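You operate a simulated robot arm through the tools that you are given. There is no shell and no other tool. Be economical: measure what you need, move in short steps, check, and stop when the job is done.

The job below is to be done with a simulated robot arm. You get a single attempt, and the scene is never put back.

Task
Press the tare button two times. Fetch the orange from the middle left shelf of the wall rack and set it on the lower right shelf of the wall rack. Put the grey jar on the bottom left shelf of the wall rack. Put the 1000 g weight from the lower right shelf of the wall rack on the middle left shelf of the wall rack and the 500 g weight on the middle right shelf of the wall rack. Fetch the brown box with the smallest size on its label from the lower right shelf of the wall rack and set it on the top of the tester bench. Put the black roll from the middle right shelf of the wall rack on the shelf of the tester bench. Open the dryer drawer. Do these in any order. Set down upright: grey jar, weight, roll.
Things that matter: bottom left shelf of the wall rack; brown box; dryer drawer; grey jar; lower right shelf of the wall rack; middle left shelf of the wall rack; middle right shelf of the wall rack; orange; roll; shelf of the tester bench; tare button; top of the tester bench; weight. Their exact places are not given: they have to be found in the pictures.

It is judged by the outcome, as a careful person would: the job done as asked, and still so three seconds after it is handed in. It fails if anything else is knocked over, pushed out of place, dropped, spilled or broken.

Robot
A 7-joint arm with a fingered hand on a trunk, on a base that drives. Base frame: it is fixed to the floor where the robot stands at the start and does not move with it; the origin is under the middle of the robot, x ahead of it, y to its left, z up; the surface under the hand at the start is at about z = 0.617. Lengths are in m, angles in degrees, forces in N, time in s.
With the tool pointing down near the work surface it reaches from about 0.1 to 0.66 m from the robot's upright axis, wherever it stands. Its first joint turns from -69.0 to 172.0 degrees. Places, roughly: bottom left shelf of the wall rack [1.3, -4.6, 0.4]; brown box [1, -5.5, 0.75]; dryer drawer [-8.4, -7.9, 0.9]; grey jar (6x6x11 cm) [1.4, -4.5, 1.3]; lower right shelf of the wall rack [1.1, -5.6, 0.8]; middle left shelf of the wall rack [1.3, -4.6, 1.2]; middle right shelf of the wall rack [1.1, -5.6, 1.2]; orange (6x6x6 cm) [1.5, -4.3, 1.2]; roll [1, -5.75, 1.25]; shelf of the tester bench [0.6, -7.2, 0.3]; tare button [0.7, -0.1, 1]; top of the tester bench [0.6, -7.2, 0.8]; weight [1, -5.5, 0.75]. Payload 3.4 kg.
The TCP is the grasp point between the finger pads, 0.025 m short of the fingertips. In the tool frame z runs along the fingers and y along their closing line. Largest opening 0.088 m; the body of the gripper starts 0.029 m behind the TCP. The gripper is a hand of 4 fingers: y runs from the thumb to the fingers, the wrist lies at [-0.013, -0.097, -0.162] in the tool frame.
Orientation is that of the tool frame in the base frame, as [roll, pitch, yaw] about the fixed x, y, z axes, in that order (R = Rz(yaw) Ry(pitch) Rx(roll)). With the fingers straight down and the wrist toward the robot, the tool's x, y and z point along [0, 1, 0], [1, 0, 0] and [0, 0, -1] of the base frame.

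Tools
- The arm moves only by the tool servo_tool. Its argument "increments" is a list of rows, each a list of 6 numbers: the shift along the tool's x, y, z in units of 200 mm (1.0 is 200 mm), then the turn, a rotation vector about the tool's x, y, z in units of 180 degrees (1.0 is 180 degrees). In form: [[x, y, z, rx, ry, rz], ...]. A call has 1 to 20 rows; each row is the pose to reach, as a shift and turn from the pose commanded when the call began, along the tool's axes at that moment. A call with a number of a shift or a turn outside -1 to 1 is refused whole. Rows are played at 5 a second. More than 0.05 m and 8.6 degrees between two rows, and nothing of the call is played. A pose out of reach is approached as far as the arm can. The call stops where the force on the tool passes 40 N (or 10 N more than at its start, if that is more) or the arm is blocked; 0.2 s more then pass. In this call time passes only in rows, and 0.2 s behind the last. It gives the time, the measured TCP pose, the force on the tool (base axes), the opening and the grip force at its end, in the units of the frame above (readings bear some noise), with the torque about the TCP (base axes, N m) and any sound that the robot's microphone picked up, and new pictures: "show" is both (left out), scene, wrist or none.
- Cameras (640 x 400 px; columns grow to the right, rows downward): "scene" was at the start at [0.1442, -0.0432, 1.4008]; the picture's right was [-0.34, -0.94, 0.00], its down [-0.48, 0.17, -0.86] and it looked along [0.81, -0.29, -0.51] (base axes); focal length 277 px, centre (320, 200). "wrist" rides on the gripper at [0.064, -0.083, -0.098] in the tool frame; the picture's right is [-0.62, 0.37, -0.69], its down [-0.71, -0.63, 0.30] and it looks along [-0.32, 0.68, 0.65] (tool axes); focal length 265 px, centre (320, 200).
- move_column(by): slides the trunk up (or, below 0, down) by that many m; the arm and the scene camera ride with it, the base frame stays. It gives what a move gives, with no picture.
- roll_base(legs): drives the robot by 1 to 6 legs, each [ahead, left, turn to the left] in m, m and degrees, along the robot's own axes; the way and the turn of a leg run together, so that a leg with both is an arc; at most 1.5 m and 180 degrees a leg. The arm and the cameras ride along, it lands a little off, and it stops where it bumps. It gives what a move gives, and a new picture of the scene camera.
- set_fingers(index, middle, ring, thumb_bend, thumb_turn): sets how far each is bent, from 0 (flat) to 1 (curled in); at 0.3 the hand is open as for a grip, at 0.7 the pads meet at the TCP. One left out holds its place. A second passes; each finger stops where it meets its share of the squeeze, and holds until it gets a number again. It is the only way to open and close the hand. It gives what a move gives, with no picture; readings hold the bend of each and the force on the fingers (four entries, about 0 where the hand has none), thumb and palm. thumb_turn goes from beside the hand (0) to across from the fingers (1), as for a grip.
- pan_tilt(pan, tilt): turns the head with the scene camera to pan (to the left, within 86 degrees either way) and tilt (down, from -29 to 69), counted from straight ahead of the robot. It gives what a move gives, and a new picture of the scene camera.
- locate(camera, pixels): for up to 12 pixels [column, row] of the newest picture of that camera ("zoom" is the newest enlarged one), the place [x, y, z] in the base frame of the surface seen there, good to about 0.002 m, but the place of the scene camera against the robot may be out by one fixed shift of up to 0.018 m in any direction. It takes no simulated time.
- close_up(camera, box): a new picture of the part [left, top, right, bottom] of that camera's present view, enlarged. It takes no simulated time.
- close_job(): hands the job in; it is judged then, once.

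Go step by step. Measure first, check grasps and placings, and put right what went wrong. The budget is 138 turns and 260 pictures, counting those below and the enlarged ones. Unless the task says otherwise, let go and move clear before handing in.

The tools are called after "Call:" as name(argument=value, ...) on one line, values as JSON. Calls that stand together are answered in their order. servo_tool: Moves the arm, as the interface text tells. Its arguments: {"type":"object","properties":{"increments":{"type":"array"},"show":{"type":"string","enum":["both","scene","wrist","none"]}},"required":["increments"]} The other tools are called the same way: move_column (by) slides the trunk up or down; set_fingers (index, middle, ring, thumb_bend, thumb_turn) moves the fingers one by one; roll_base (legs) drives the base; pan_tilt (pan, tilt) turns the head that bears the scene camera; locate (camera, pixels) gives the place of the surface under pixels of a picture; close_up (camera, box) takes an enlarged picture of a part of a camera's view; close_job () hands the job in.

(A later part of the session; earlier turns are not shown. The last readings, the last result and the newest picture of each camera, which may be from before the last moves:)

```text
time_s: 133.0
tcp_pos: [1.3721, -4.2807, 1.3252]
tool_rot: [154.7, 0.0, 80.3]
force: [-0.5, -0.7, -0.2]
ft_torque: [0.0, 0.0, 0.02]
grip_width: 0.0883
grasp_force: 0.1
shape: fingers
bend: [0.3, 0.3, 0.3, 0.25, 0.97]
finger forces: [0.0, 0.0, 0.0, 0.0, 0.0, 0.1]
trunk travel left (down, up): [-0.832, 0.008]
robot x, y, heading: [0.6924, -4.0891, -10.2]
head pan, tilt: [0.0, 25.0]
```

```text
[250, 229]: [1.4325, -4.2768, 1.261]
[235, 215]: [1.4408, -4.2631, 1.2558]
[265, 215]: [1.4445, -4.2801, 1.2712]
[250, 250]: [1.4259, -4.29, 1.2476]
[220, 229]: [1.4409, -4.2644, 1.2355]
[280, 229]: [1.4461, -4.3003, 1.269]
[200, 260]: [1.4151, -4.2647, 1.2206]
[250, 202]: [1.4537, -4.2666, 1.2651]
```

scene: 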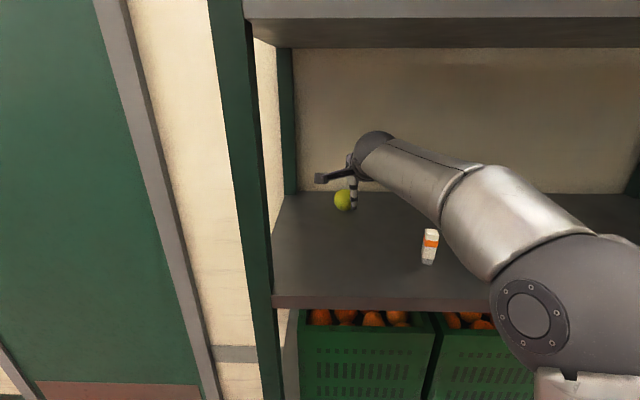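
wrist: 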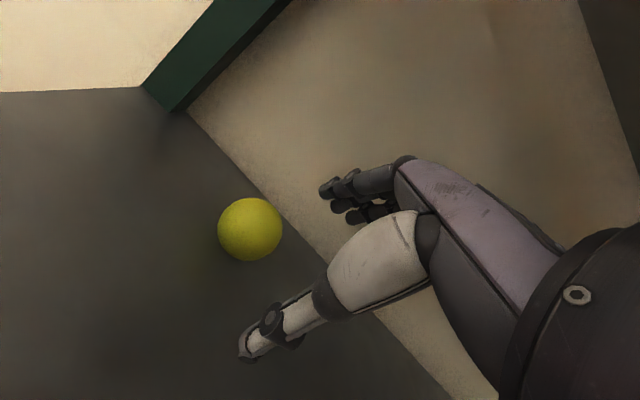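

Orange centre ≈ [1.455,-4.287,1.245]. Move over it, then down to z 1.255.

Call:
servo_tool(increments=[[0.016, 0.126, 0.059, 0, 0, 0], [0.03, 0.253, 0.118, 0, 0, 0], [0.047, 0.379, 0.177, 0, 0, 0], [0.047, 0.34, 0.26, 0, 0, 0], [0.047, 0.3, 0.345, 0, 0, 0], [0.047, 0.26, 0.43, 0, 0, 0], [0.047, 0.2305, 0.494, 0, 0, 0]], show="wrist")

```text
time_s: 134.6
tcp_pos: [1.4399, -4.2899, 1.2651]
tool_rot: [154.6, 0.0, 80.4]
force: [-0.3, 0.2, 0.2]
ft_torque: [0.01, 0.02, -0.02]
grip_width: 0.0888
grasp_force: 0.0
shape: fingers
bend: [0.3, 0.3, 0.3, 0.25, 0.97]
finger forces: [0.1, 0.1, 0.0, 0.0, 0.0, 0.1]
out of reach, approached as far as the arm can: row 2, 3, 4, 5, 6, 7
trunk travel left (down, up): [-0.832, 0.008]
robot x, y, heading: [0.6922, -4.0937, -10.0]
head pan, tilt: [0.0, 25.0]
```

wrist: 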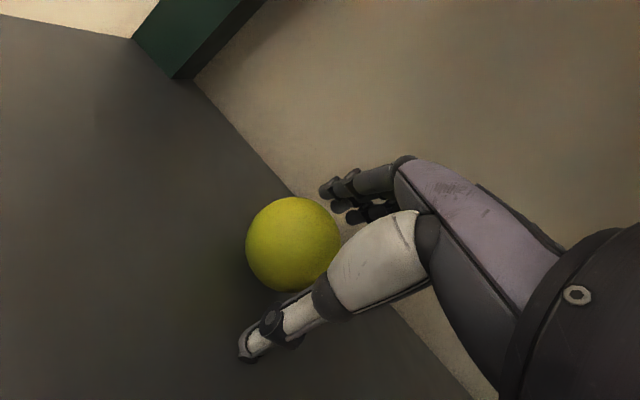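

Near the limit; TCP is 15 mm short. Creeping the base ahead 20 mm.

Call:
roll_base(legs=[[0.02, 0, 0]])

Call:
servo_tool(increments=[[0, -0.01, 0.02, 0, 0, 0], [0, -0.02, 0.045, 0, 0, 0]], show="wrist")

```text
time_s: 135.4
tcp_pos: [1.4587, -4.2919, 1.2642]
tool_rot: [154.8, 0.0, 80.4]
force: [-0.1, -0.2, -0.1]
ft_torque: [0.01, -0.05, -0.02]
grip_width: 0.0886
grasp_force: 0.1
shape: fingers
bend: [0.3, 0.3, 0.3, 0.25, 0.97]
finger forces: [0.0, 0.0, 0.1, 0.0, 0.0, 0.0]
trunk travel left (down, up): [-0.832, 0.008]
robot x, y, heading: [0.7133, -4.0896, -10.0]
head pan, tilt: [0.0, 25.0]
```

scene: 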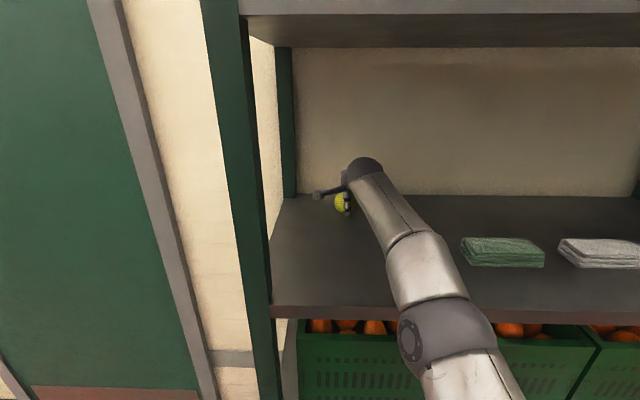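

```text
time_s: 136.0
tcp_pos: [1.4562, -4.2897, 1.2643]
tool_rot: [153.9, -0.1, 80.5]
force: [1.6, -0.3, 25.5]
ft_torque: [0.24, 1.01, 0.0]
grip_width: 0.0849
grasp_force: 12.7
shape: fingers
bend: [0.3, 0.3, 0.3, 0.28, 0.98]
finger forces: [0.1, 0.0, 0.0, 0.0, 25.7, 0.0]
trunk travel left (down, up): [-0.832, 0.008]
robot x, y, heading: [0.7143, -4.09, -10.1]
head pan, tilt: [0.0, 25.0]
```

wrist: 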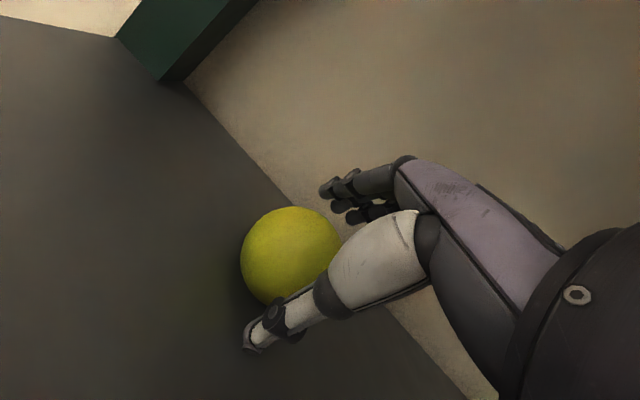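

The thumb touches the shelf (25 N). Raising 4 mm and closing on the orange.

Call:
servo_tool(increments=[[0, 0.02, -0.045, 0, 0, 0]], show="none")

Call:
set_fingers(index=0.65, middle=0.65, ring=0.65, thumb_bend=0.65)

Call:
servo_tool(increments=[[0, 0.04, -0.09, 0, 0, 0], [0, 0.08, -0.18, 0, 0, 0], [0, 0.1, -0.24, 0, 0, 0]])

```text
time_s: 136.4
tcp_pos: [1.4598, -4.2917, 1.2634]
tool_rot: [154.9, 0.0, 80.6]
force: [1.3, 0.5, 10.3]
ft_torque: [0.14, 0.44, 0.01]
grip_width: 0.0872
grasp_force: 5.9
shape: fingers
bend: [0.3, 0.3, 0.3, 0.26, 0.98]
finger forces: [0.0, 0.1, 0.0, 0.0, 10.4, 0.0]
trunk travel left (down, up): [-0.832, 0.008]
robot x, y, heading: [0.7102, -4.0904, -10.0]
head pan, tilt: [0.0, 25.0]
```

```text
time_s: 137.4
tcp_pos: [1.4599, -4.2926, 1.2633]
tool_rot: [155.0, -0.1, 80.6]
force: [-0.1, -0.4, -0.4]
ft_torque: [0.0, 0.01, -0.02]
grip_width: 0.0449
grasp_force: 12.5
shape: fingers
bend: [0.54, 0.57, 0.64, 0.46, 1.0]
finger forces: [6.9, 5.7, 0.2, 0.0, 12.5, 0.1]
trunk travel left (down, up): [-0.832, 0.008]
robot x, y, heading: [0.7087, -4.0908, -9.9]
head pan, tilt: [0.0, 25.0]
```

```text
time_s: 138.2
tcp_pos: [1.4436, -4.2973, 1.3058]
tool_rot: [154.8, 0.0, 80.4]
force: [0.3, 0.3, -0.6]
ft_torque: [0.0, 0.04, -0.02]
grip_width: 0.0449
grasp_force: 12.4
shape: fingers
bend: [0.54, 0.57, 0.64, 0.46, 1.0]
finger forces: [6.9, 5.7, 0.2, 0.0, 12.5, 0.0]
out of reach, approached as far as the arm can: row 1, 2, 3
trunk travel left (down, up): [-0.832, 0.008]
robot x, y, heading: [0.7072, -4.0934, -10.2]
head pan, tilt: [0.0, 25.0]
```

scene: 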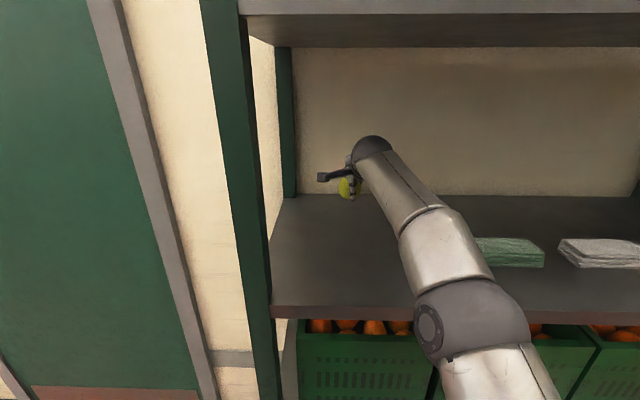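
wrist: 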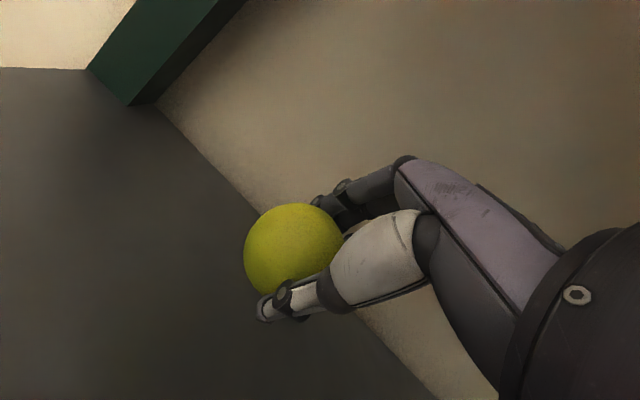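

Orange is held and lifted. Backing out 0.55 m and moving right 0.97 m to the right bay; then view it.

Call:
roll_base(legs=[[-0.55, 0, 0], [0, -0.97, 0]])

Call:
move_column(by=-0.38)

Call:
pan_tilt(pan=-18, tilt=12)

Call:
close_up(camera="scene", box=[240, 140, 640, 290])

```text
time_s: 146.2
tcp_pos: [0.7265, -5.1609, 1.3056]
tool_rot: [154.8, 0.0, 81.0]
force: [0.8, -0.2, -0.8]
ft_torque: [0.02, 0.02, 0.02]
grip_width: 0.0446
grasp_force: 12.4
shape: fingers
bend: [0.54, 0.57, 0.64, 0.46, 1.0]
finger forces: [7.0, 5.6, 0.3, 0.0, 12.4, 0.0]
trunk travel left (down, up): [-0.832, 0.008]
robot x, y, heading: [-0.0105, -4.9605, -9.4]
head pan, tilt: [0.0, 25.0]
```

scene: 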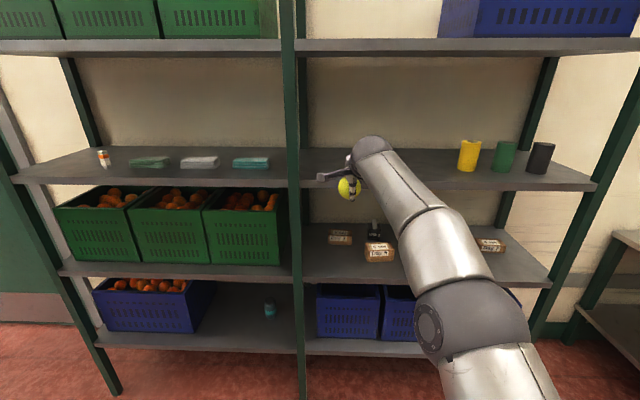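

```text
time_s: 149.8
tcp_pos: [0.7273, -5.1622, 0.9254]
tool_rot: [154.8, 0.0, 81.0]
force: [0.5, 0.3, -0.8]
ft_torque: [0.0, 0.02, 0.0]
grip_width: 0.0449
grasp_force: 12.7
shape: fingers
bend: [0.54, 0.57, 0.64, 0.46, 1.0]
finger forces: [6.9, 5.6, 0.3, 0.0, 12.4, 0.1]
trunk travel left (down, up): [-0.452, 0.388]
robot x, y, heading: [-0.0122, -4.9654, -9.5]
head pan, tilt: [0.0, 25.0]
```

```text
time_s: 150.6
tcp_pos: [0.7273, -5.1614, 0.9261]
tool_rot: [154.7, -0.1, 81.0]
force: [0.9, 0.0, 0.4]
ft_torque: [0.0, -0.01, 0.02]
grip_width: 0.045
grasp_force: 12.0
shape: fingers
bend: [0.54, 0.57, 0.64, 0.46, 1.0]
finger forces: [6.8, 5.6, 0.3, 0.0, 12.5, 0.1]
trunk travel left (down, up): [-0.452, 0.388]
robot x, y, heading: [-0.0111, -4.9647, -9.2]
head pan, tilt: [-18.0, 12.0]
```

scene: 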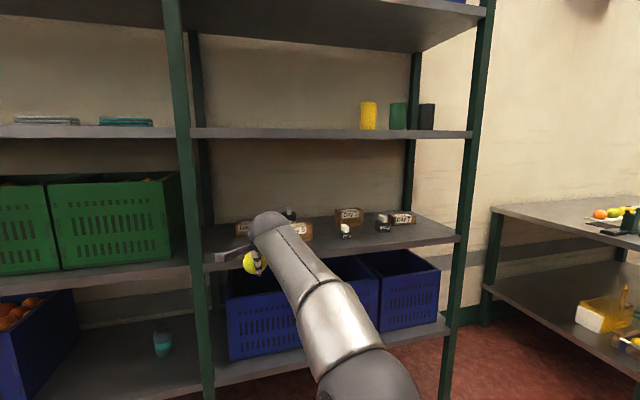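

```text
1.60 times, centred on (440, 215) of scene
```

zoom: 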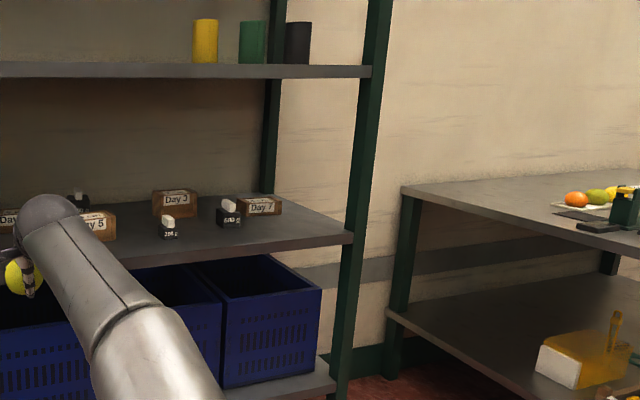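

Call:
close_up(camera="scene", box=[225, 200, 325, 262])

Call:
servo_tool(increments=[[0, 0, 0, 0, 0, 0]], show="wrist")

Call:
locate(camera="scene", pixels=[[245, 228], [298, 230], [291, 215], [349, 215], [345, 230], [383, 225], [401, 218], [215, 260], [180, 200], [400, 235], [467, 200], [462, 236]])

```text
6.40 times, centred on (275, 231) of scene
```

zoom: 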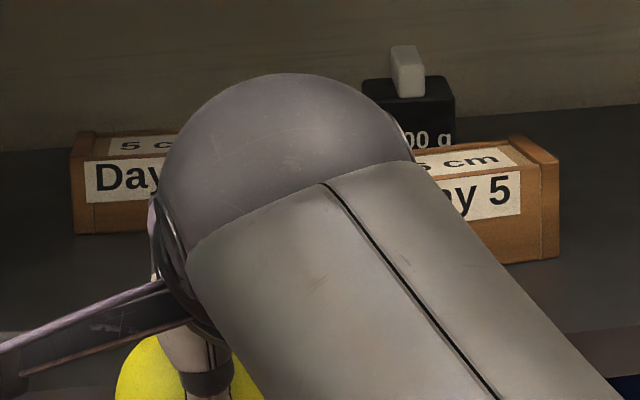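

```text
time_s: 151.0
tcp_pos: [0.7256, -5.1615, 0.9259]
tool_rot: [154.8, 0.0, 81.0]
force: [-0.7, -0.7, -1.2]
ft_torque: [0.01, 0.0, -0.01]
grip_width: 0.0448
grasp_force: 12.3
shape: fingers
bend: [0.54, 0.57, 0.64, 0.46, 1.0]
finger forces: [6.9, 5.6, 0.4, 0.0, 12.5, 0.0]
trunk travel left (down, up): [-0.452, 0.388]
robot x, y, heading: [-0.0083, -4.9651, -9.5]
head pan, tilt: [-18.0, 12.0]
```

wrist: 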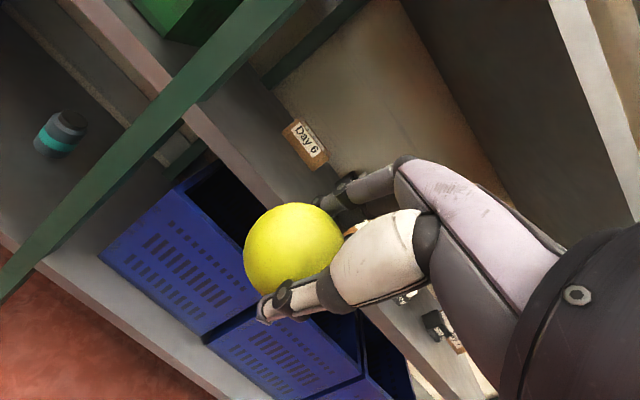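

```text
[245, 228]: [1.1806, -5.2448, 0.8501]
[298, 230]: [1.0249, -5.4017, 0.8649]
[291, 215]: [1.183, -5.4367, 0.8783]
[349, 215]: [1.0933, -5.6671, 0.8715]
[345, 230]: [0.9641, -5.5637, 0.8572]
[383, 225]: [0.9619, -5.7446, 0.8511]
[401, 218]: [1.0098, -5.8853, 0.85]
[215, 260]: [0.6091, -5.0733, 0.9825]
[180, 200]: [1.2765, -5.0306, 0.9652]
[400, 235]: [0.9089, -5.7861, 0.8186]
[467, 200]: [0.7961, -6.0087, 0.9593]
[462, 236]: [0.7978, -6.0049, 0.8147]
```

Day 6 reads 5 cm, so Day 7 (4 cm) is the smallest box. I'll place the orange at about [1.08,-5.195] on the left of this shelf (z≈0.82).

Call:
roll_base(legs=[[0, 0.025, 0], [0.345, 0, 0]])

Call:
servo_tool(increments=[[0, 0, 0, 0, 0, 0]], show="wrist")

```text
time_s: 153.7
tcp_pos: [1.0693, -5.1972, 0.9257]
tool_rot: [154.8, 0.0, 80.8]
force: [-0.5, 0.1, -0.2]
ft_torque: [-0.03, -0.01, 0.04]
grip_width: 0.0447
grasp_force: 12.5
shape: fingers
bend: [0.54, 0.57, 0.64, 0.46, 1.0]
finger forces: [6.9, 5.5, 0.3, 0.0, 12.5, 0.0]
trunk travel left (down, up): [-0.452, 0.388]
robot x, y, heading: [0.3361, -4.9917, -9.4]
head pan, tilt: [-18.0, 12.0]
```

scene: 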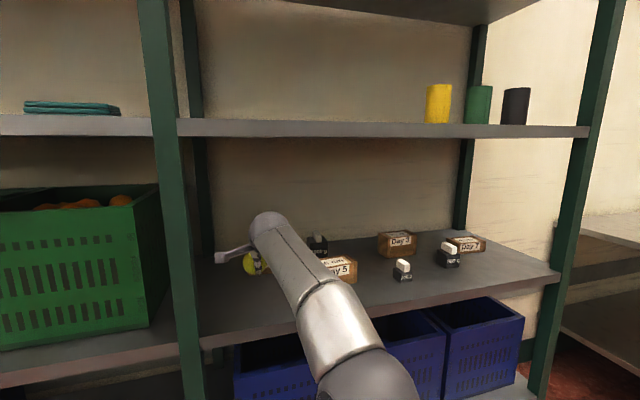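

```text
time_s: 154.1
tcp_pos: [1.0682, -5.1967, 0.9254]
tool_rot: [154.8, -0.1, 80.8]
force: [0.6, 0.3, -1.2]
ft_torque: [0.02, 0.02, 0.02]
grip_width: 0.045
grasp_force: 12.7
shape: fingers
bend: [0.54, 0.57, 0.64, 0.46, 1.0]
finger forces: [6.9, 5.6, 0.4, 0.0, 12.6, 0.0]
trunk travel left (down, up): [-0.452, 0.388]
robot x, y, heading: [0.3354, -4.9975, -9.4]
head pan, tilt: [-18.0, 12.0]
```

wrist: 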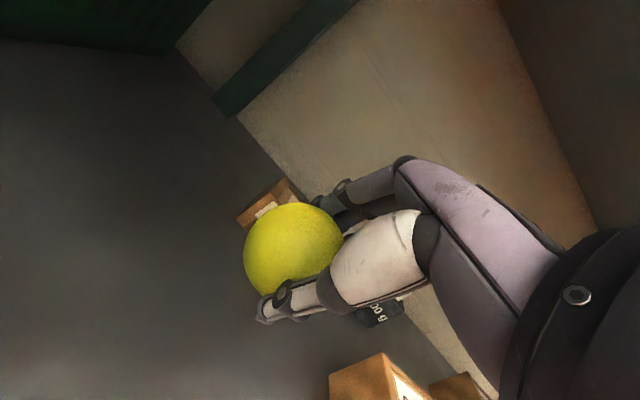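

Call:
locate(camera="wrist", pixels=[[200, 300], [260, 200], [245, 220], [290, 190], [355, 375], [330, 380], [380, 310], [290, 240], [220, 180]])

```text
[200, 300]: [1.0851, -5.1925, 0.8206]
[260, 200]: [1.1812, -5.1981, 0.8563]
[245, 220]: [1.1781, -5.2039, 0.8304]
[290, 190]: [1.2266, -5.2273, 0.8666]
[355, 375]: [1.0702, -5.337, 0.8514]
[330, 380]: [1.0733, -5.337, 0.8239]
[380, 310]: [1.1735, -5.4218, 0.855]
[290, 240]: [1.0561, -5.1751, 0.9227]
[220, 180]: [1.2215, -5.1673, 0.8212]
```

Shelf z=0.8206, Day 6's front is at x=1.18. Lowering 55 mm straight down and checking the force.

Call:
servo_tool(increments=[[0, -0.03, 0.063, 0, 0, 0], [0, -0.06, 0.126, 0, 0, 0], [0, -0.09, 0.189, 0, 0, 0], [0, -0.105, 0.225, 0, 0, 0], [0, -0.111, 0.239, 0, 0, 0], [0, -0.116, 0.249, 0, 0, 0]], show="wrist")

```text
time_s: 155.5
tcp_pos: [1.0682, -5.1981, 0.8712]
tool_rot: [154.7, 0.0, 80.8]
force: [0.7, -0.3, -1.6]
ft_torque: [-0.01, 0.0, 0.01]
grip_width: 0.0447
grasp_force: 12.5
shape: fingers
bend: [0.54, 0.57, 0.64, 0.46, 1.0]
finger forces: [6.9, 5.6, 0.2, 0.0, 12.4, 0.0]
trunk travel left (down, up): [-0.452, 0.388]
robot x, y, heading: [0.3362, -4.9952, -9.5]
head pan, tilt: [-18.0, 12.0]
```

wrist: 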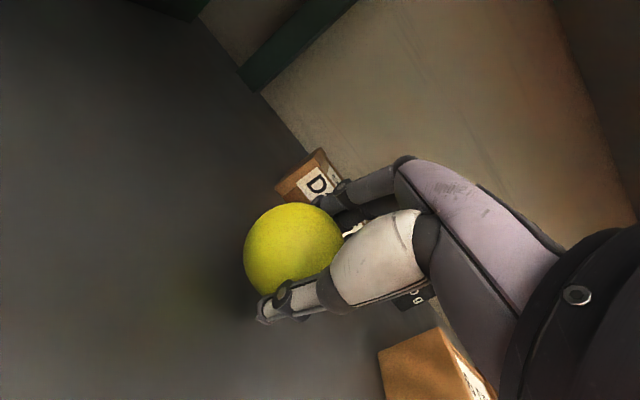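

Nearly touching. Two more millimetre steps, then release.

Call:
servo_tool(increments=[[0, -0.004, 0.009, 0, 0, 0], [0, -0.006, 0.013, 0, 0, 0]], show="none")

Call:
set_fingers(index=0.47, middle=0.5, ring=0.5, thumb_bend=0.4)

Call:
set_fingers(index=0.3, middle=0.3, ring=0.3, thumb_bend=0.33)

Call:
servo_tool(increments=[[0, 0, 0, 0, 0, 0]], show="wrist")

```text
time_s: 156.1
tcp_pos: [1.0694, -5.1975, 0.8674]
tool_rot: [154.8, 0.0, 80.8]
force: [-0.1, -0.4, -1.0]
ft_torque: [0.01, 0.04, 0.02]
grip_width: 0.045
grasp_force: 12.4
shape: fingers
bend: [0.54, 0.57, 0.64, 0.46, 1.0]
finger forces: [6.8, 5.6, 0.1, 0.1, 12.3, 0.1]
trunk travel left (down, up): [-0.452, 0.388]
robot x, y, heading: [0.3352, -4.9967, -9.6]
head pan, tilt: [-18.0, 12.0]
```

```text
time_s: 157.1
tcp_pos: [1.0689, -5.1978, 0.8677]
tool_rot: [154.7, 0.1, 80.8]
force: [1.0, -0.6, -0.9]
ft_torque: [0.0, -0.01, -0.02]
grip_width: 0.0552
grasp_force: 0.1
shape: fingers
bend: [0.47, 0.5, 0.5, 0.4, 0.99]
finger forces: [0.0, 0.0, 0.0, 0.0, 0.0, 0.0]
trunk travel left (down, up): [-0.452, 0.388]
robot x, y, heading: [0.336, -4.9957, -9.7]
head pan, tilt: [-18.0, 12.0]
```

```text
time_s: 158.1
tcp_pos: [1.0686, -5.1975, 0.8681]
tool_rot: [154.9, 0.0, 80.9]
force: [0.3, -0.5, -0.3]
ft_torque: [-0.02, -0.01, 0.02]
grip_width: 0.081
grasp_force: 0.1
shape: fingers
bend: [0.3, 0.3, 0.3, 0.33, 0.98]
finger forces: [0.0, 0.0, 0.1, 0.0, 0.1, 0.1]
trunk travel left (down, up): [-0.452, 0.388]
robot x, y, heading: [0.3352, -4.9957, -9.8]
head pan, tilt: [-18.0, 12.0]
```

```text
time_s: 158.5
tcp_pos: [1.0686, -5.1973, 0.8682]
tool_rot: [154.7, 0.0, 80.7]
force: [0.1, 0.0, -0.7]
ft_torque: [0.02, -0.01, -0.02]
grip_width: 0.0812
grasp_force: 0.1
shape: fingers
bend: [0.3, 0.3, 0.3, 0.33, 0.98]
finger forces: [0.0, 0.0, 0.0, 0.1, 0.0, 0.1]
trunk travel left (down, up): [-0.452, 0.388]
robot x, y, heading: [0.332, -4.9956, -9.7]
head pan, tilt: [-18.0, 12.0]
```

wrist: 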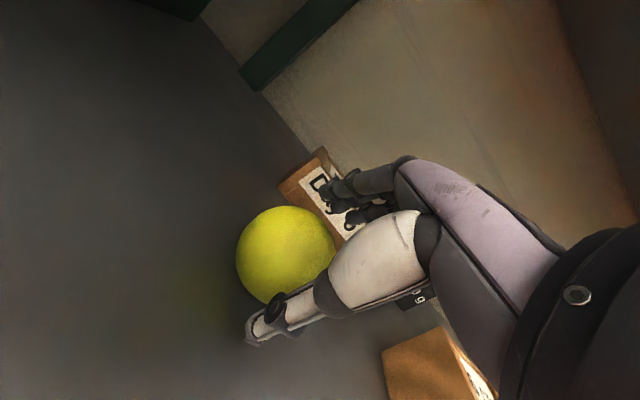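

The orange is resting. Retract up-back, then strafe right toward the 1000 g weight, with the hand above the objects (z≈0.96).

Call:
servo_tool(increments=[[0, 0, -0.1, 0, 0, 0], [0, 0, -0.2, 0, 0, 0], [0, 0, -0.3, 0, 0, 0], [0, 0, -0.4, 0, 0, 0], [0, 0, -0.5, 0, 0, 0], [0, 0.04, -0.56, 0, 0, 0]], show="wrist")

Call:
roll_base(legs=[[0, -0.2, 0], [0.09, 0, 0]])

Call:
servo_tool(increments=[[0, 0, 0, 0, 0, 0]], show="wrist")

```text
time_s: 159.9
tcp_pos: [1.0291, -5.1909, 0.9735]
tool_rot: [154.9, 0.0, 80.9]
force: [0.5, 0.1, 0.2]
ft_torque: [0.02, -0.01, -0.02]
grip_width: 0.0813
grasp_force: 0.1
shape: fingers
bend: [0.3, 0.3, 0.3, 0.33, 0.98]
finger forces: [0.0, 0.0, 0.0, 0.0, 0.0, 0.1]
trunk travel left (down, up): [-0.452, 0.388]
robot x, y, heading: [0.3373, -4.9995, -9.3]
head pan, tilt: [-18.0, 12.0]
```

wrist: 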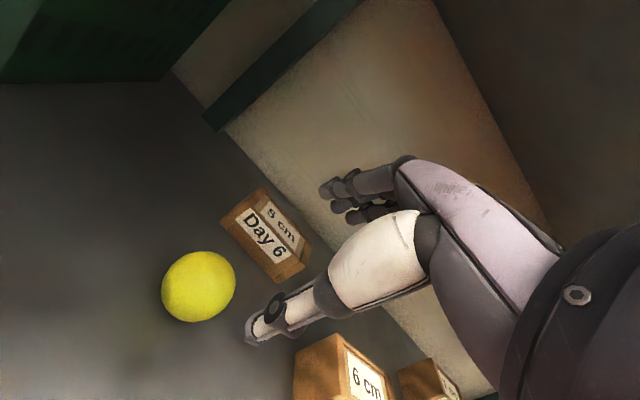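

```text
time_s: 162.2
tcp_pos: [1.085, -5.4022, 0.9718]
tool_rot: [154.8, 0.0, 80.7]
force: [-0.4, -0.2, -0.6]
ft_torque: [-0.02, 0.02, 0.01]
grip_width: 0.0813
grasp_force: 0.0
shape: fingers
bend: [0.3, 0.3, 0.3, 0.33, 0.98]
finger forces: [0.1, 0.1, 0.1, 0.0, 0.0, 0.0]
trunk travel left (down, up): [-0.452, 0.388]
robot x, y, heading: [0.3939, -5.2075, -9.7]
head pan, tilt: [-18.0, 12.0]
```

scene: 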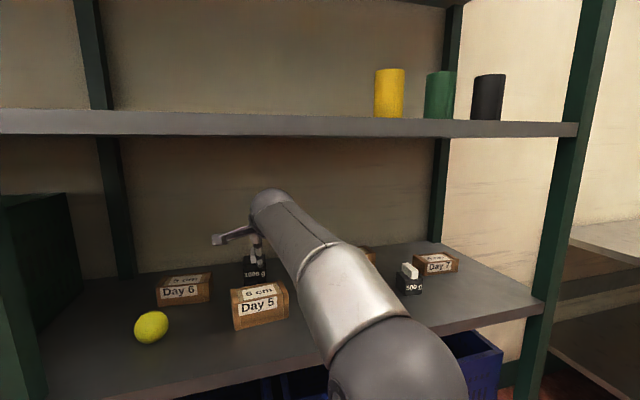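

```text
time_s: 162.6
tcp_pos: [1.0837, -5.4025, 0.9738]
tool_rot: [154.8, 0.1, 80.7]
force: [0.3, -0.7, 0.6]
ft_torque: [0.01, -0.02, -0.02]
grip_width: 0.0809
grasp_force: 0.0
shape: fingers
bend: [0.3, 0.3, 0.3, 0.33, 0.98]
finger forces: [0.0, 0.0, 0.1, 0.0, 0.0, 0.0]
trunk travel left (down, up): [-0.452, 0.388]
robot x, y, heading: [0.3896, -5.2064, -9.8]
head pan, tilt: [-18.0, 12.0]
```

wrist: 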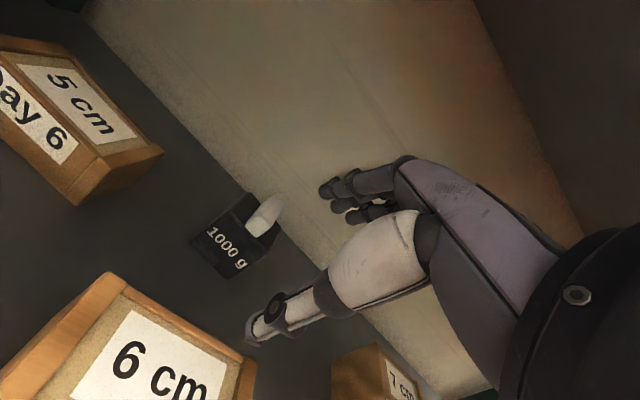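

Call:
close_up(camera="wrist", box=[170, 170, 330, 290])

Call:
locate(camera="wrist", pixels=[[232, 192], [190, 238], [242, 266], [276, 238], [252, 225], [278, 200], [262, 215], [242, 278], [255, 240], [190, 248]])

```text
3.33 times, centred on (250, 230) of wrist
```

zoom: 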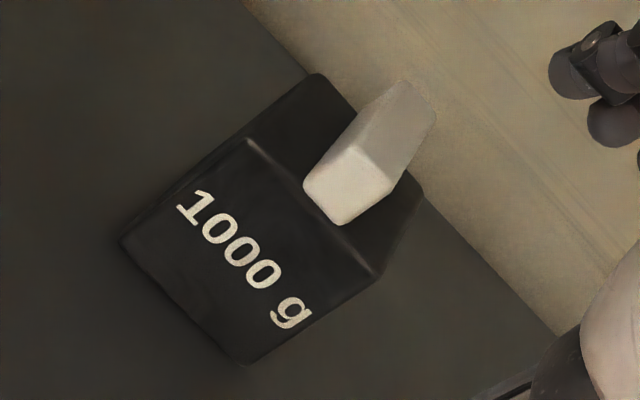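

```text
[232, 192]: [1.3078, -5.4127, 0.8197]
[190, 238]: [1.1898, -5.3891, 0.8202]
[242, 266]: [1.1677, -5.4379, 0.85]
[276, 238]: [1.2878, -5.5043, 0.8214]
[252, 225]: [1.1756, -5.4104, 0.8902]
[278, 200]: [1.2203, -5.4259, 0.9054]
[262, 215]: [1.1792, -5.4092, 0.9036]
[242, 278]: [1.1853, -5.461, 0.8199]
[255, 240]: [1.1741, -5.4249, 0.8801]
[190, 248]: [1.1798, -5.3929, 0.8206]
```

Call:
locate(camera="zoom", pixels=[[318, 82], [255, 138], [372, 270], [414, 195], [250, 155], [360, 278], [330, 195], [345, 215], [415, 95], [130, 245], [235, 355], [390, 240]])

```text
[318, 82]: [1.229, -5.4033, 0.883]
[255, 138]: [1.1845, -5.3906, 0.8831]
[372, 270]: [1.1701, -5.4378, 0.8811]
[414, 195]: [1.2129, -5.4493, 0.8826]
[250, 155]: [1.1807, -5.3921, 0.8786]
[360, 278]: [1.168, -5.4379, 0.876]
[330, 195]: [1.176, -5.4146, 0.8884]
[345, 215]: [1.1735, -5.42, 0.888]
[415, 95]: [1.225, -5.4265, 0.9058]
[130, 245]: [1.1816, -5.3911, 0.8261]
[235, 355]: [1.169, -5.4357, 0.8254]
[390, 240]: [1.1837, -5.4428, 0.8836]
```

Block is ~0.05×0.046 m, top z 0.883, centre [1.199,-5.42], handle along depth. I'll reduce tilt to ~5°, yaw −7° to square up, pull back 75 mm, then drive ahead 0.18.

Call:
servo_tool(increments=[[0, -0.085, -0.04, 0.028, -0.0041, 0.0088], [0, -0.17, -0.08, 0.0555, -0.0082, 0.0176], [0, -0.255, -0.12, 0.083, -0.0123, 0.0264], [0, -0.34, -0.16, 0.111, -0.0165, 0.0352]], show="none")

Call:
roll_base(legs=[[0.18, 0, 0]])

Call:
servo_tool(increments=[[0, 0, 0, 0, 0, 0]], show="wrist")

```text
time_s: 163.6
tcp_pos: [1.0103, -5.3911, 0.974]
tool_rot: [174.8, 1.2, 73.8]
force: [0.4, -0.1, -0.6]
ft_torque: [0.01, 0.0, -0.01]
grip_width: 0.0813
grasp_force: 0.1
shape: fingers
bend: [0.3, 0.3, 0.3, 0.33, 0.98]
finger forces: [0.1, 0.1, 0.0, 0.0, 0.0, 0.1]
trunk travel left (down, up): [-0.452, 0.388]
robot x, y, heading: [0.3932, -5.2021, -9.6]
head pan, tilt: [-18.0, 12.0]
```

```text
time_s: 165.1
tcp_pos: [1.1925, -5.4214, 0.9731]
tool_rot: [174.8, 1.2, 73.9]
force: [0.6, 0.4, 0.3]
ft_torque: [-0.02, -0.03, -0.08]
grip_width: 0.0813
grasp_force: 0.0
shape: fingers
bend: [0.3, 0.3, 0.3, 0.33, 0.98]
finger forces: [0.0, 0.0, 0.1, 0.1, 0.0, 0.1]
trunk travel left (down, up): [-0.452, 0.388]
robot x, y, heading: [0.5686, -5.2412, -9.9]
head pan, tilt: [-18.0, 12.0]
```

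scene: 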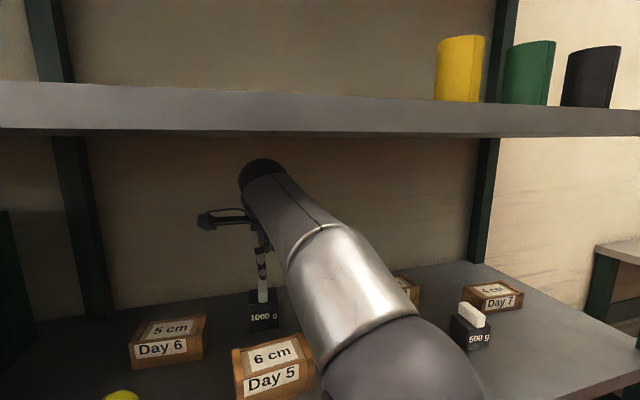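

```text
time_s: 165.5
tcp_pos: [1.1922, -5.4201, 0.9748]
tool_rot: [174.7, 1.2, 73.9]
force: [-0.8, 0.6, -0.2]
ft_torque: [0.01, 0.01, 0.02]
grip_width: 0.0814
grasp_force: 0.1
shape: fingers
bend: [0.3, 0.3, 0.3, 0.33, 0.98]
finger forces: [0.1, 0.0, 0.0, 0.0, 0.1, 0.0]
trunk travel left (down, up): [-0.452, 0.388]
robot x, y, heading: [0.5712, -5.2407, -9.6]
head pan, tilt: [-18.0, 12.0]
```

wrist: 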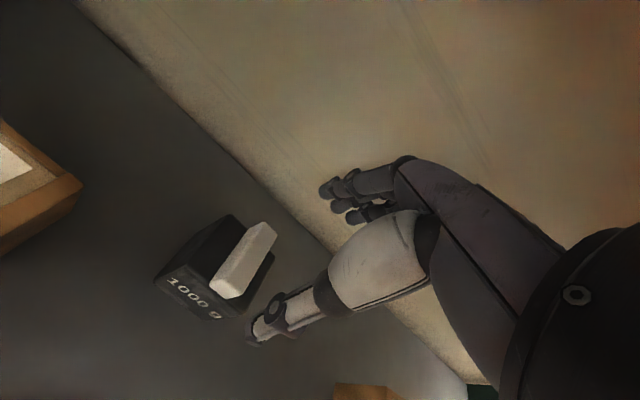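

Call:
locate(camera="wrist", pixels=[[232, 218], [190, 265], [240, 298], [272, 258], [218, 285], [240, 258], [265, 230]])

```text
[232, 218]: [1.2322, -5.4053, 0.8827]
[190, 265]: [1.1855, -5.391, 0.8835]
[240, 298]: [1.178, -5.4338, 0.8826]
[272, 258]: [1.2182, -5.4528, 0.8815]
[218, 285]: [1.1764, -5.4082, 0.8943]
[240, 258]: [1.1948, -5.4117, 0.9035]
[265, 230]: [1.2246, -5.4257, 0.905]
```

Centre [1.2025,-5.421]; handle top 0.905, so palm limits TCP to about z 0.879 — fingertips still overlap the block 28 mm. Descending.

Call:
servo_tool(increments=[[0.008, 0.045, 0.02, 0, 0, 0], [0.008, 0.036, 0.12, 0, 0, 0], [0.008, 0.027, 0.22, 0, 0, 0], [0.008, 0.018, 0.32, 0, 0, 0], [0.008, 0.01, 0.41, 0, 0, 0], [0.008, 0.004, 0.475, 0, 0, 0]], show="wrist")

```text
time_s: 166.9
tcp_pos: [1.2007, -5.4235, 0.882]
tool_rot: [174.3, 1.1, 73.9]
force: [5.5, -0.4, 10.9]
ft_torque: [0.02, -0.21, -0.02]
grip_width: 0.0854
grasp_force: 4.8
shape: fingers
bend: [0.27, 0.3, 0.3, 0.33, 0.98]
finger forces: [9.9, 0.0, 0.0, 0.1, 0.0, 0.1]
trunk travel left (down, up): [-0.452, 0.388]
robot x, y, heading: [0.5678, -5.2389, -9.8]
head pan, tilt: [-18.0, 12.0]
```

wrist: 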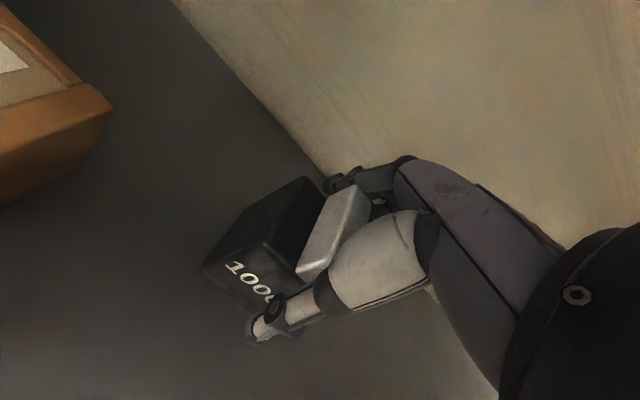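

The index finger's tip sits on the block's back edge (10 N). Raise 12 mm, open the fingers wider, shift 5 mm forward and go down again.

Call:
servo_tool(increments=[[0, 0, -0.1, 0, 0, 0]], show="none")

Call:
set_fingers(index=0.2, middle=0.2, ring=0.2, thumb_bend=0.25)

Call:
servo_tool(increments=[[0, 0.02, 0, 0, 0, 0], [0, 0.02, 0.05, 0, 0, 0], [0, 0.02, 0.1, 0, 0, 0], [0, 0.02, 0.112, 0, 0, 0]], show="wrist")

```text
time_s: 167.3
tcp_pos: [1.1994, -5.4236, 0.8976]
tool_rot: [174.9, 1.1, 73.9]
force: [-0.8, 0.0, 0.5]
ft_torque: [0.01, -0.03, -0.03]
grip_width: 0.0815
grasp_force: 0.1
shape: fingers
bend: [0.3, 0.3, 0.3, 0.33, 0.98]
finger forces: [0.0, 0.0, 0.1, 0.1, 0.0, 0.0]
trunk travel left (down, up): [-0.452, 0.388]
robot x, y, heading: [0.5729, -5.2391, -9.8]
head pan, tilt: [-18.0, 12.0]
```

```text
time_s: 168.3
tcp_pos: [1.1997, -5.4223, 0.8993]
tool_rot: [174.8, 1.2, 73.8]
force: [0.3, -0.1, 0.1]
ft_torque: [0.01, -0.01, -0.03]
grip_width: 0.0998
grasp_force: 0.0
shape: fingers
bend: [0.2, 0.2, 0.2, 0.25, 0.97]
finger forces: [0.0, 0.1, 0.0, 0.0, 0.0, 0.1]
trunk travel left (down, up): [-0.452, 0.388]
robot x, y, heading: [0.5703, -5.2382, -9.7]
head pan, tilt: [-18.0, 12.0]
```

```text
time_s: 169.3
tcp_pos: [1.204, -5.4257, 0.8777]
tool_rot: [174.7, 1.1, 73.9]
force: [-3.0, 1.4, 4.3]
ft_torque: [0.03, 0.03, -0.01]
grip_width: 0.1013
grasp_force: 2.2
shape: fingers
bend: [0.2, 0.2, 0.2, 0.25, 0.97]
finger forces: [0.0, 0.0, 0.0, 0.0, 4.8, 0.0]
trunk travel left (down, up): [-0.452, 0.388]
robot x, y, heading: [0.5721, -5.2381, -9.7]
head pan, tilt: [-18.0, 12.0]
```

wrist: 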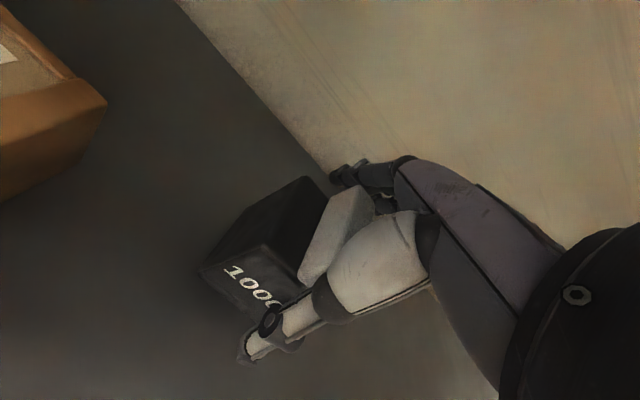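

The block lies between thumb and fingers. Closing firmly.

Call:
set_fingers(index=0.85, middle=0.85, ring=0.85, thumb_bend=0.85)

Call:
servo_tool(increments=[[0, 0, -0.05, 0, 0, 0], [0, 0, -0.12, 0, 0, 0], [0, 0, -0.2, 0, 0, 0]], show="wrist")

```text
time_s: 170.3
tcp_pos: [1.2032, -5.4256, 0.8781]
tool_rot: [174.7, 1.2, 73.8]
force: [3.9, 0.7, 10.4]
ft_torque: [-0.07, -0.23, 0.06]
grip_width: 0.0504
grasp_force: 26.3
shape: fingers
bend: [0.75, 0.51, 0.49, 0.65, 0.99]
finger forces: [13.3, 6.7, 8.8, 0.0, 23.7, 0.0]
trunk travel left (down, up): [-0.452, 0.388]
robot x, y, heading: [0.5732, -5.2373, -9.6]
head pan, tilt: [-18.0, 12.0]
```

```text
time_s: 171.1
tcp_pos: [1.2012, -5.4239, 0.9148]
tool_rot: [175.0, 1.2, 74.0]
force: [-0.4, -0.5, -9.8]
ft_torque: [-0.03, -0.02, 0.01]
grip_width: 0.0508
grasp_force: 23.3
shape: fingers
bend: [0.75, 0.52, 0.5, 0.65, 0.99]
finger forces: [10.1, 5.8, 7.1, 0.0, 23.0, 0.0]
trunk travel left (down, up): [-0.452, 0.388]
robot x, y, heading: [0.5682, -5.2406, -9.8]
head pan, tilt: [-18.0, 12.0]
```

wrist: 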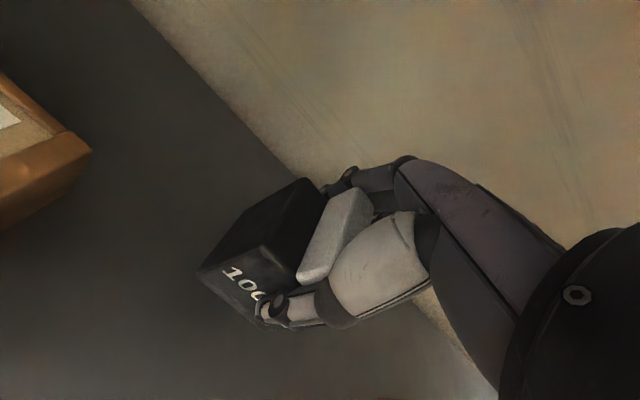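

Lifted: 9.8 N, the 1000 g weight. Raise slightly, back out, raise the column, and move left to the left bay.

Call:
servo_tool(increments=[[0, 0, -0.1, 0, 0, 0], [0, 0, -0.18, 0, 0, 0]], show="none")

Call:
roll_base(legs=[[-0.45, 0, 0]])

Call:
move_column(by=0.388)

Call:
roll_base(legs=[[0, 0.96, 0]])

Call:
pan_tilt(pan=0, tilt=25)

```text
time_s: 171.7
tcp_pos: [1.1974, -5.4234, 0.9522]
tool_rot: [174.9, 1.1, 73.9]
force: [0.0, -0.1, -9.5]
ft_torque: [0.0, 0.0, -0.01]
grip_width: 0.0505
grasp_force: 22.9
shape: fingers
bend: [0.75, 0.52, 0.5, 0.65, 0.99]
finger forces: [9.9, 5.8, 7.1, 0.1, 22.9, 0.0]
trunk travel left (down, up): [-0.452, 0.388]
robot x, y, heading: [0.5709, -5.2377, -9.5]
head pan, tilt: [-18.0, 12.0]
```

```text
time_s: 174.4
tcp_pos: [0.7589, -5.3497, 0.9523]
tool_rot: [174.8, 1.2, 73.8]
force: [-0.5, 0.2, -10.9]
ft_torque: [-0.02, -0.01, 0.0]
grip_width: 0.0506
grasp_force: 22.9
shape: fingers
bend: [0.75, 0.52, 0.5, 0.65, 0.99]
finger forces: [10.0, 5.7, 7.0, 0.0, 22.9, 0.1]
trunk travel left (down, up): [-0.452, 0.388]
robot x, y, heading: [0.1332, -5.1616, -10.0]
head pan, tilt: [-18.0, 12.0]
```

scene: 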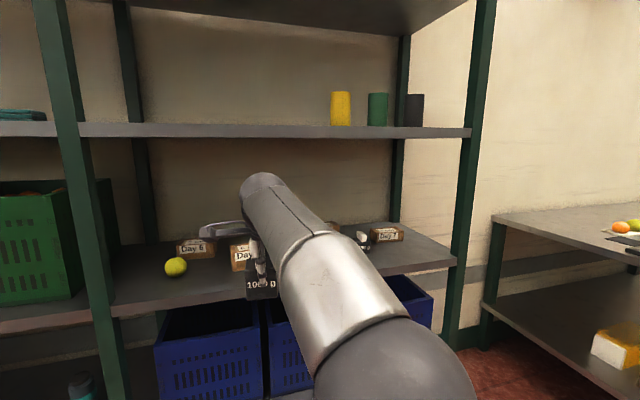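

```text
time_s: 178.1
tcp_pos: [0.7585, -5.3485, 1.3386]
tool_rot: [174.9, 1.3, 73.7]
force: [0.3, 0.7, -9.7]
ft_torque: [-0.04, -0.03, 0.01]
grip_width: 0.051
grasp_force: 22.4
shape: fingers
bend: [0.75, 0.52, 0.5, 0.65, 0.99]
finger forces: [10.3, 5.8, 7.0, 0.0, 22.8, 0.1]
trunk travel left (down, up): [-0.84, 0.0]
robot x, y, heading: [0.1337, -5.1633, -9.8]
head pan, tilt: [-18.0, 12.0]
```

```text
time_s: 183.1
tcp_pos: [0.9161, -4.4071, 1.3397]
tool_rot: [174.9, 1.2, 74.6]
force: [-0.5, 0.6, -9.8]
ft_torque: [-0.03, -0.01, -0.01]
grip_width: 0.0507
grasp_force: 22.0
shape: fingers
bend: [0.75, 0.52, 0.5, 0.65, 0.99]
finger forces: [10.2, 5.7, 7.0, 0.1, 22.7, 0.0]
trunk travel left (down, up): [-0.84, 0.0]
robot x, y, heading: [0.286, -4.2265, -9.1]
head pan, tilt: [-18.0, 12.0]
```

scene: 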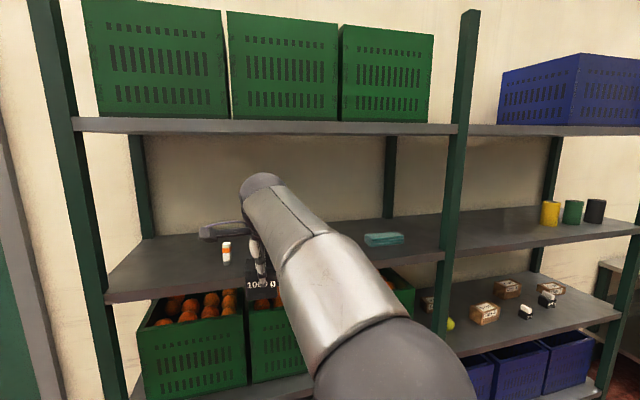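

```text
time_s: 183.9
tcp_pos: [0.9168, -4.4061, 1.3396]
tool_rot: [175.0, 1.2, 74.5]
force: [-0.4, 0.2, -10.2]
ft_torque: [-0.03, -0.06, 0.01]
grip_width: 0.0507
grasp_force: 22.8
shape: fingers
bend: [0.75, 0.52, 0.5, 0.65, 0.99]
finger forces: [10.2, 5.8, 6.9, 0.0, 22.8, 0.0]
trunk travel left (down, up): [-0.84, 0.0]
robot x, y, heading: [0.2822, -4.2271, -8.9]
head pan, tilt: [0.0, 25.0]
```

scene: 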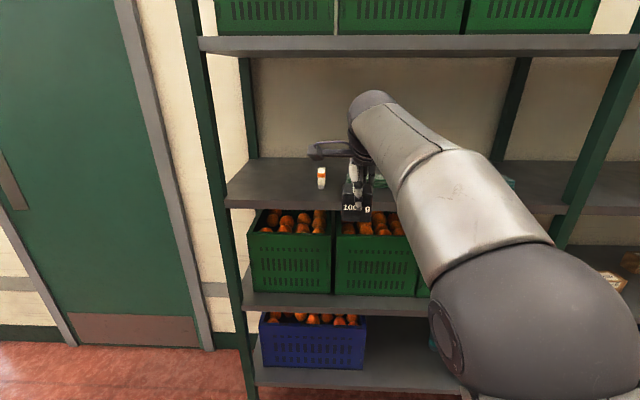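

Check the upper shelf's underside height against the wrist top.

Call:
locate(camera="scene", pixels=[[300, 40], [300, 53], [300, 60], [450, 55], [372, 93], [370, 105], [390, 110], [322, 170], [440, 150]])

```text
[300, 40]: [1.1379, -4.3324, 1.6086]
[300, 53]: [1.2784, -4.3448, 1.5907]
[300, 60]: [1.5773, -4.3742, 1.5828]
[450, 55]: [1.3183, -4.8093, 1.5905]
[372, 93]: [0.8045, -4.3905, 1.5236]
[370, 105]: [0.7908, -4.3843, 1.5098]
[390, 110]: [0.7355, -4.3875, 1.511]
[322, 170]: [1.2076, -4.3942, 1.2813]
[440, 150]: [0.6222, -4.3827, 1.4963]
```

Underside 1.59, wrist top 1.52: fine. Driving in.

Call:
roll_base(legs=[[0, -0.015, 0], [0.415, 0, 0]])

Call:
servo_tool(increments=[[0, 0, 0, 0, 0, 0]], show="wrist")

```text
time_s: 186.8
tcp_pos: [1.312, -4.4881, 1.3399]
tool_rot: [174.9, 1.3, 74.3]
force: [-0.4, -0.1, -10.0]
ft_torque: [-0.03, -0.03, 0.0]
grip_width: 0.0507
grasp_force: 22.8
shape: fingers
bend: [0.75, 0.52, 0.5, 0.65, 0.99]
finger forces: [10.2, 5.6, 6.9, 0.0, 22.7, 0.0]
trunk travel left (down, up): [-0.84, 0.0]
robot x, y, heading: [0.6851, -4.3059, -9.5]
head pan, tilt: [0.0, 25.0]
```

scene: 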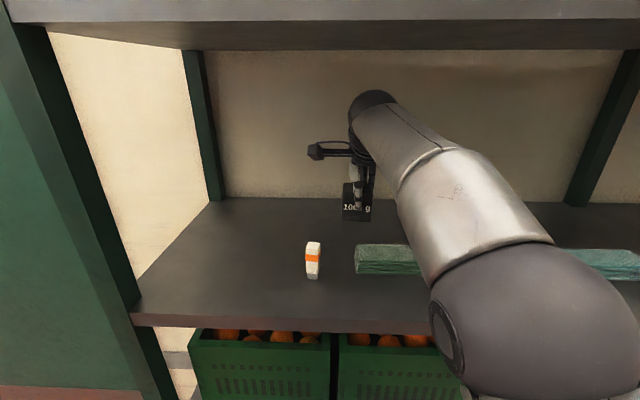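

```text
time_s: 187.2
tcp_pos: [1.3128, -4.4884, 1.3388]
tool_rot: [174.9, 1.2, 74.4]
force: [-0.1, 1.3, -9.9]
ft_torque: [-0.02, -0.02, 0.0]
grip_width: 0.0508
grasp_force: 22.9
shape: fingers
bend: [0.75, 0.52, 0.5, 0.65, 0.99]
finger forces: [10.2, 5.7, 7.1, 0.0, 22.8, 0.0]
trunk travel left (down, up): [-0.84, 0.0]
robot x, y, heading: [0.6861, -4.3069, -9.6]
head pan, tilt: [0.0, 25.0]
```

wrist: 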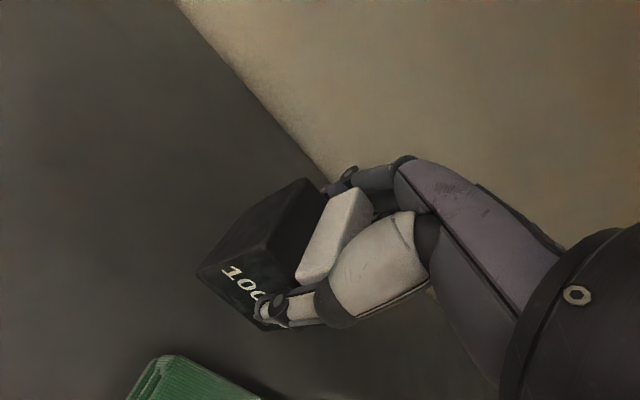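

Call:
locate(camera="wrist", pixels=[[165, 358], [230, 390], [120, 200], [150, 330], [210, 270], [240, 310], [250, 250]])

```text
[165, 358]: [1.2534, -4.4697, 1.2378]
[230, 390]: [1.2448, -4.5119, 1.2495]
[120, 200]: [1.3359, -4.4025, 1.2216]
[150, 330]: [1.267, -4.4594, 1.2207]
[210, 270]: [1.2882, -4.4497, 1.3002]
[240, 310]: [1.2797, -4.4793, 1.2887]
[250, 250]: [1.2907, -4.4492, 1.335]
```

Shelf z=1.221, cloth's back edge x≈1.253. Lowering 57 mm with 10 mm forward.

Call:
servo_tool(increments=[[0, 0.03, 0.05, 0, 0, 0], [0, 0.04, 0.13, 0, 0, 0], [0, 0.035, 0.21, 0, 0, 0], [0, 0.03, 0.26, 0, 0, 0], [0, 0.025, 0.2885, 0, 0, 0]], show="none")

Call:
servo_tool(increments=[[0, 0, 0.005, 0, 0, 0], [0, 0, 0.01, 0, 0, 0]], show="wrist")

```text
time_s: 188.4
tcp_pos: [1.3218, -4.4917, 1.2815]
tool_rot: [174.9, 1.3, 74.3]
force: [1.0, 0.2, -9.9]
ft_torque: [-0.05, -0.01, -0.02]
grip_width: 0.0507
grasp_force: 22.1
shape: fingers
bend: [0.75, 0.52, 0.5, 0.65, 0.99]
finger forces: [10.2, 5.6, 6.9, 0.0, 22.6, 0.0]
trunk travel left (down, up): [-0.84, 0.0]
robot x, y, heading: [0.6853, -4.3071, -9.3]
head pan, tilt: [0.0, 25.0]
```

```text
time_s: 189.0
tcp_pos: [1.322, -4.4918, 1.2801]
tool_rot: [175.0, 1.3, 74.3]
force: [-0.3, -0.6, -10.6]
ft_torque: [-0.02, -0.01, -0.02]
grip_width: 0.0507
grasp_force: 22.7
shape: fingers
bend: [0.75, 0.52, 0.5, 0.65, 0.99]
finger forces: [10.1, 5.6, 6.8, 0.0, 22.4, 0.1]
trunk travel left (down, up): [-0.84, 0.0]
robot x, y, heading: [0.685, -4.309, -9.3]
head pan, tilt: [0.0, 25.0]
```

wrist: 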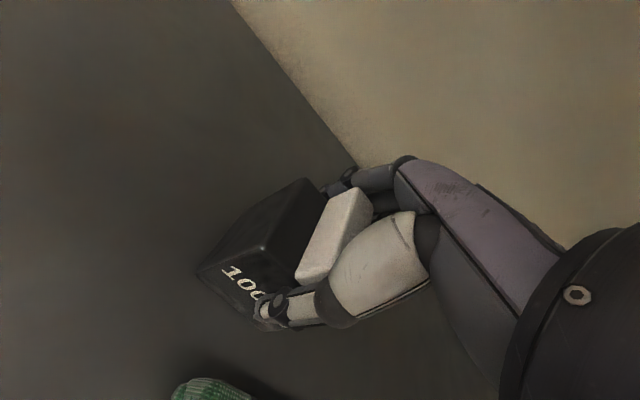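

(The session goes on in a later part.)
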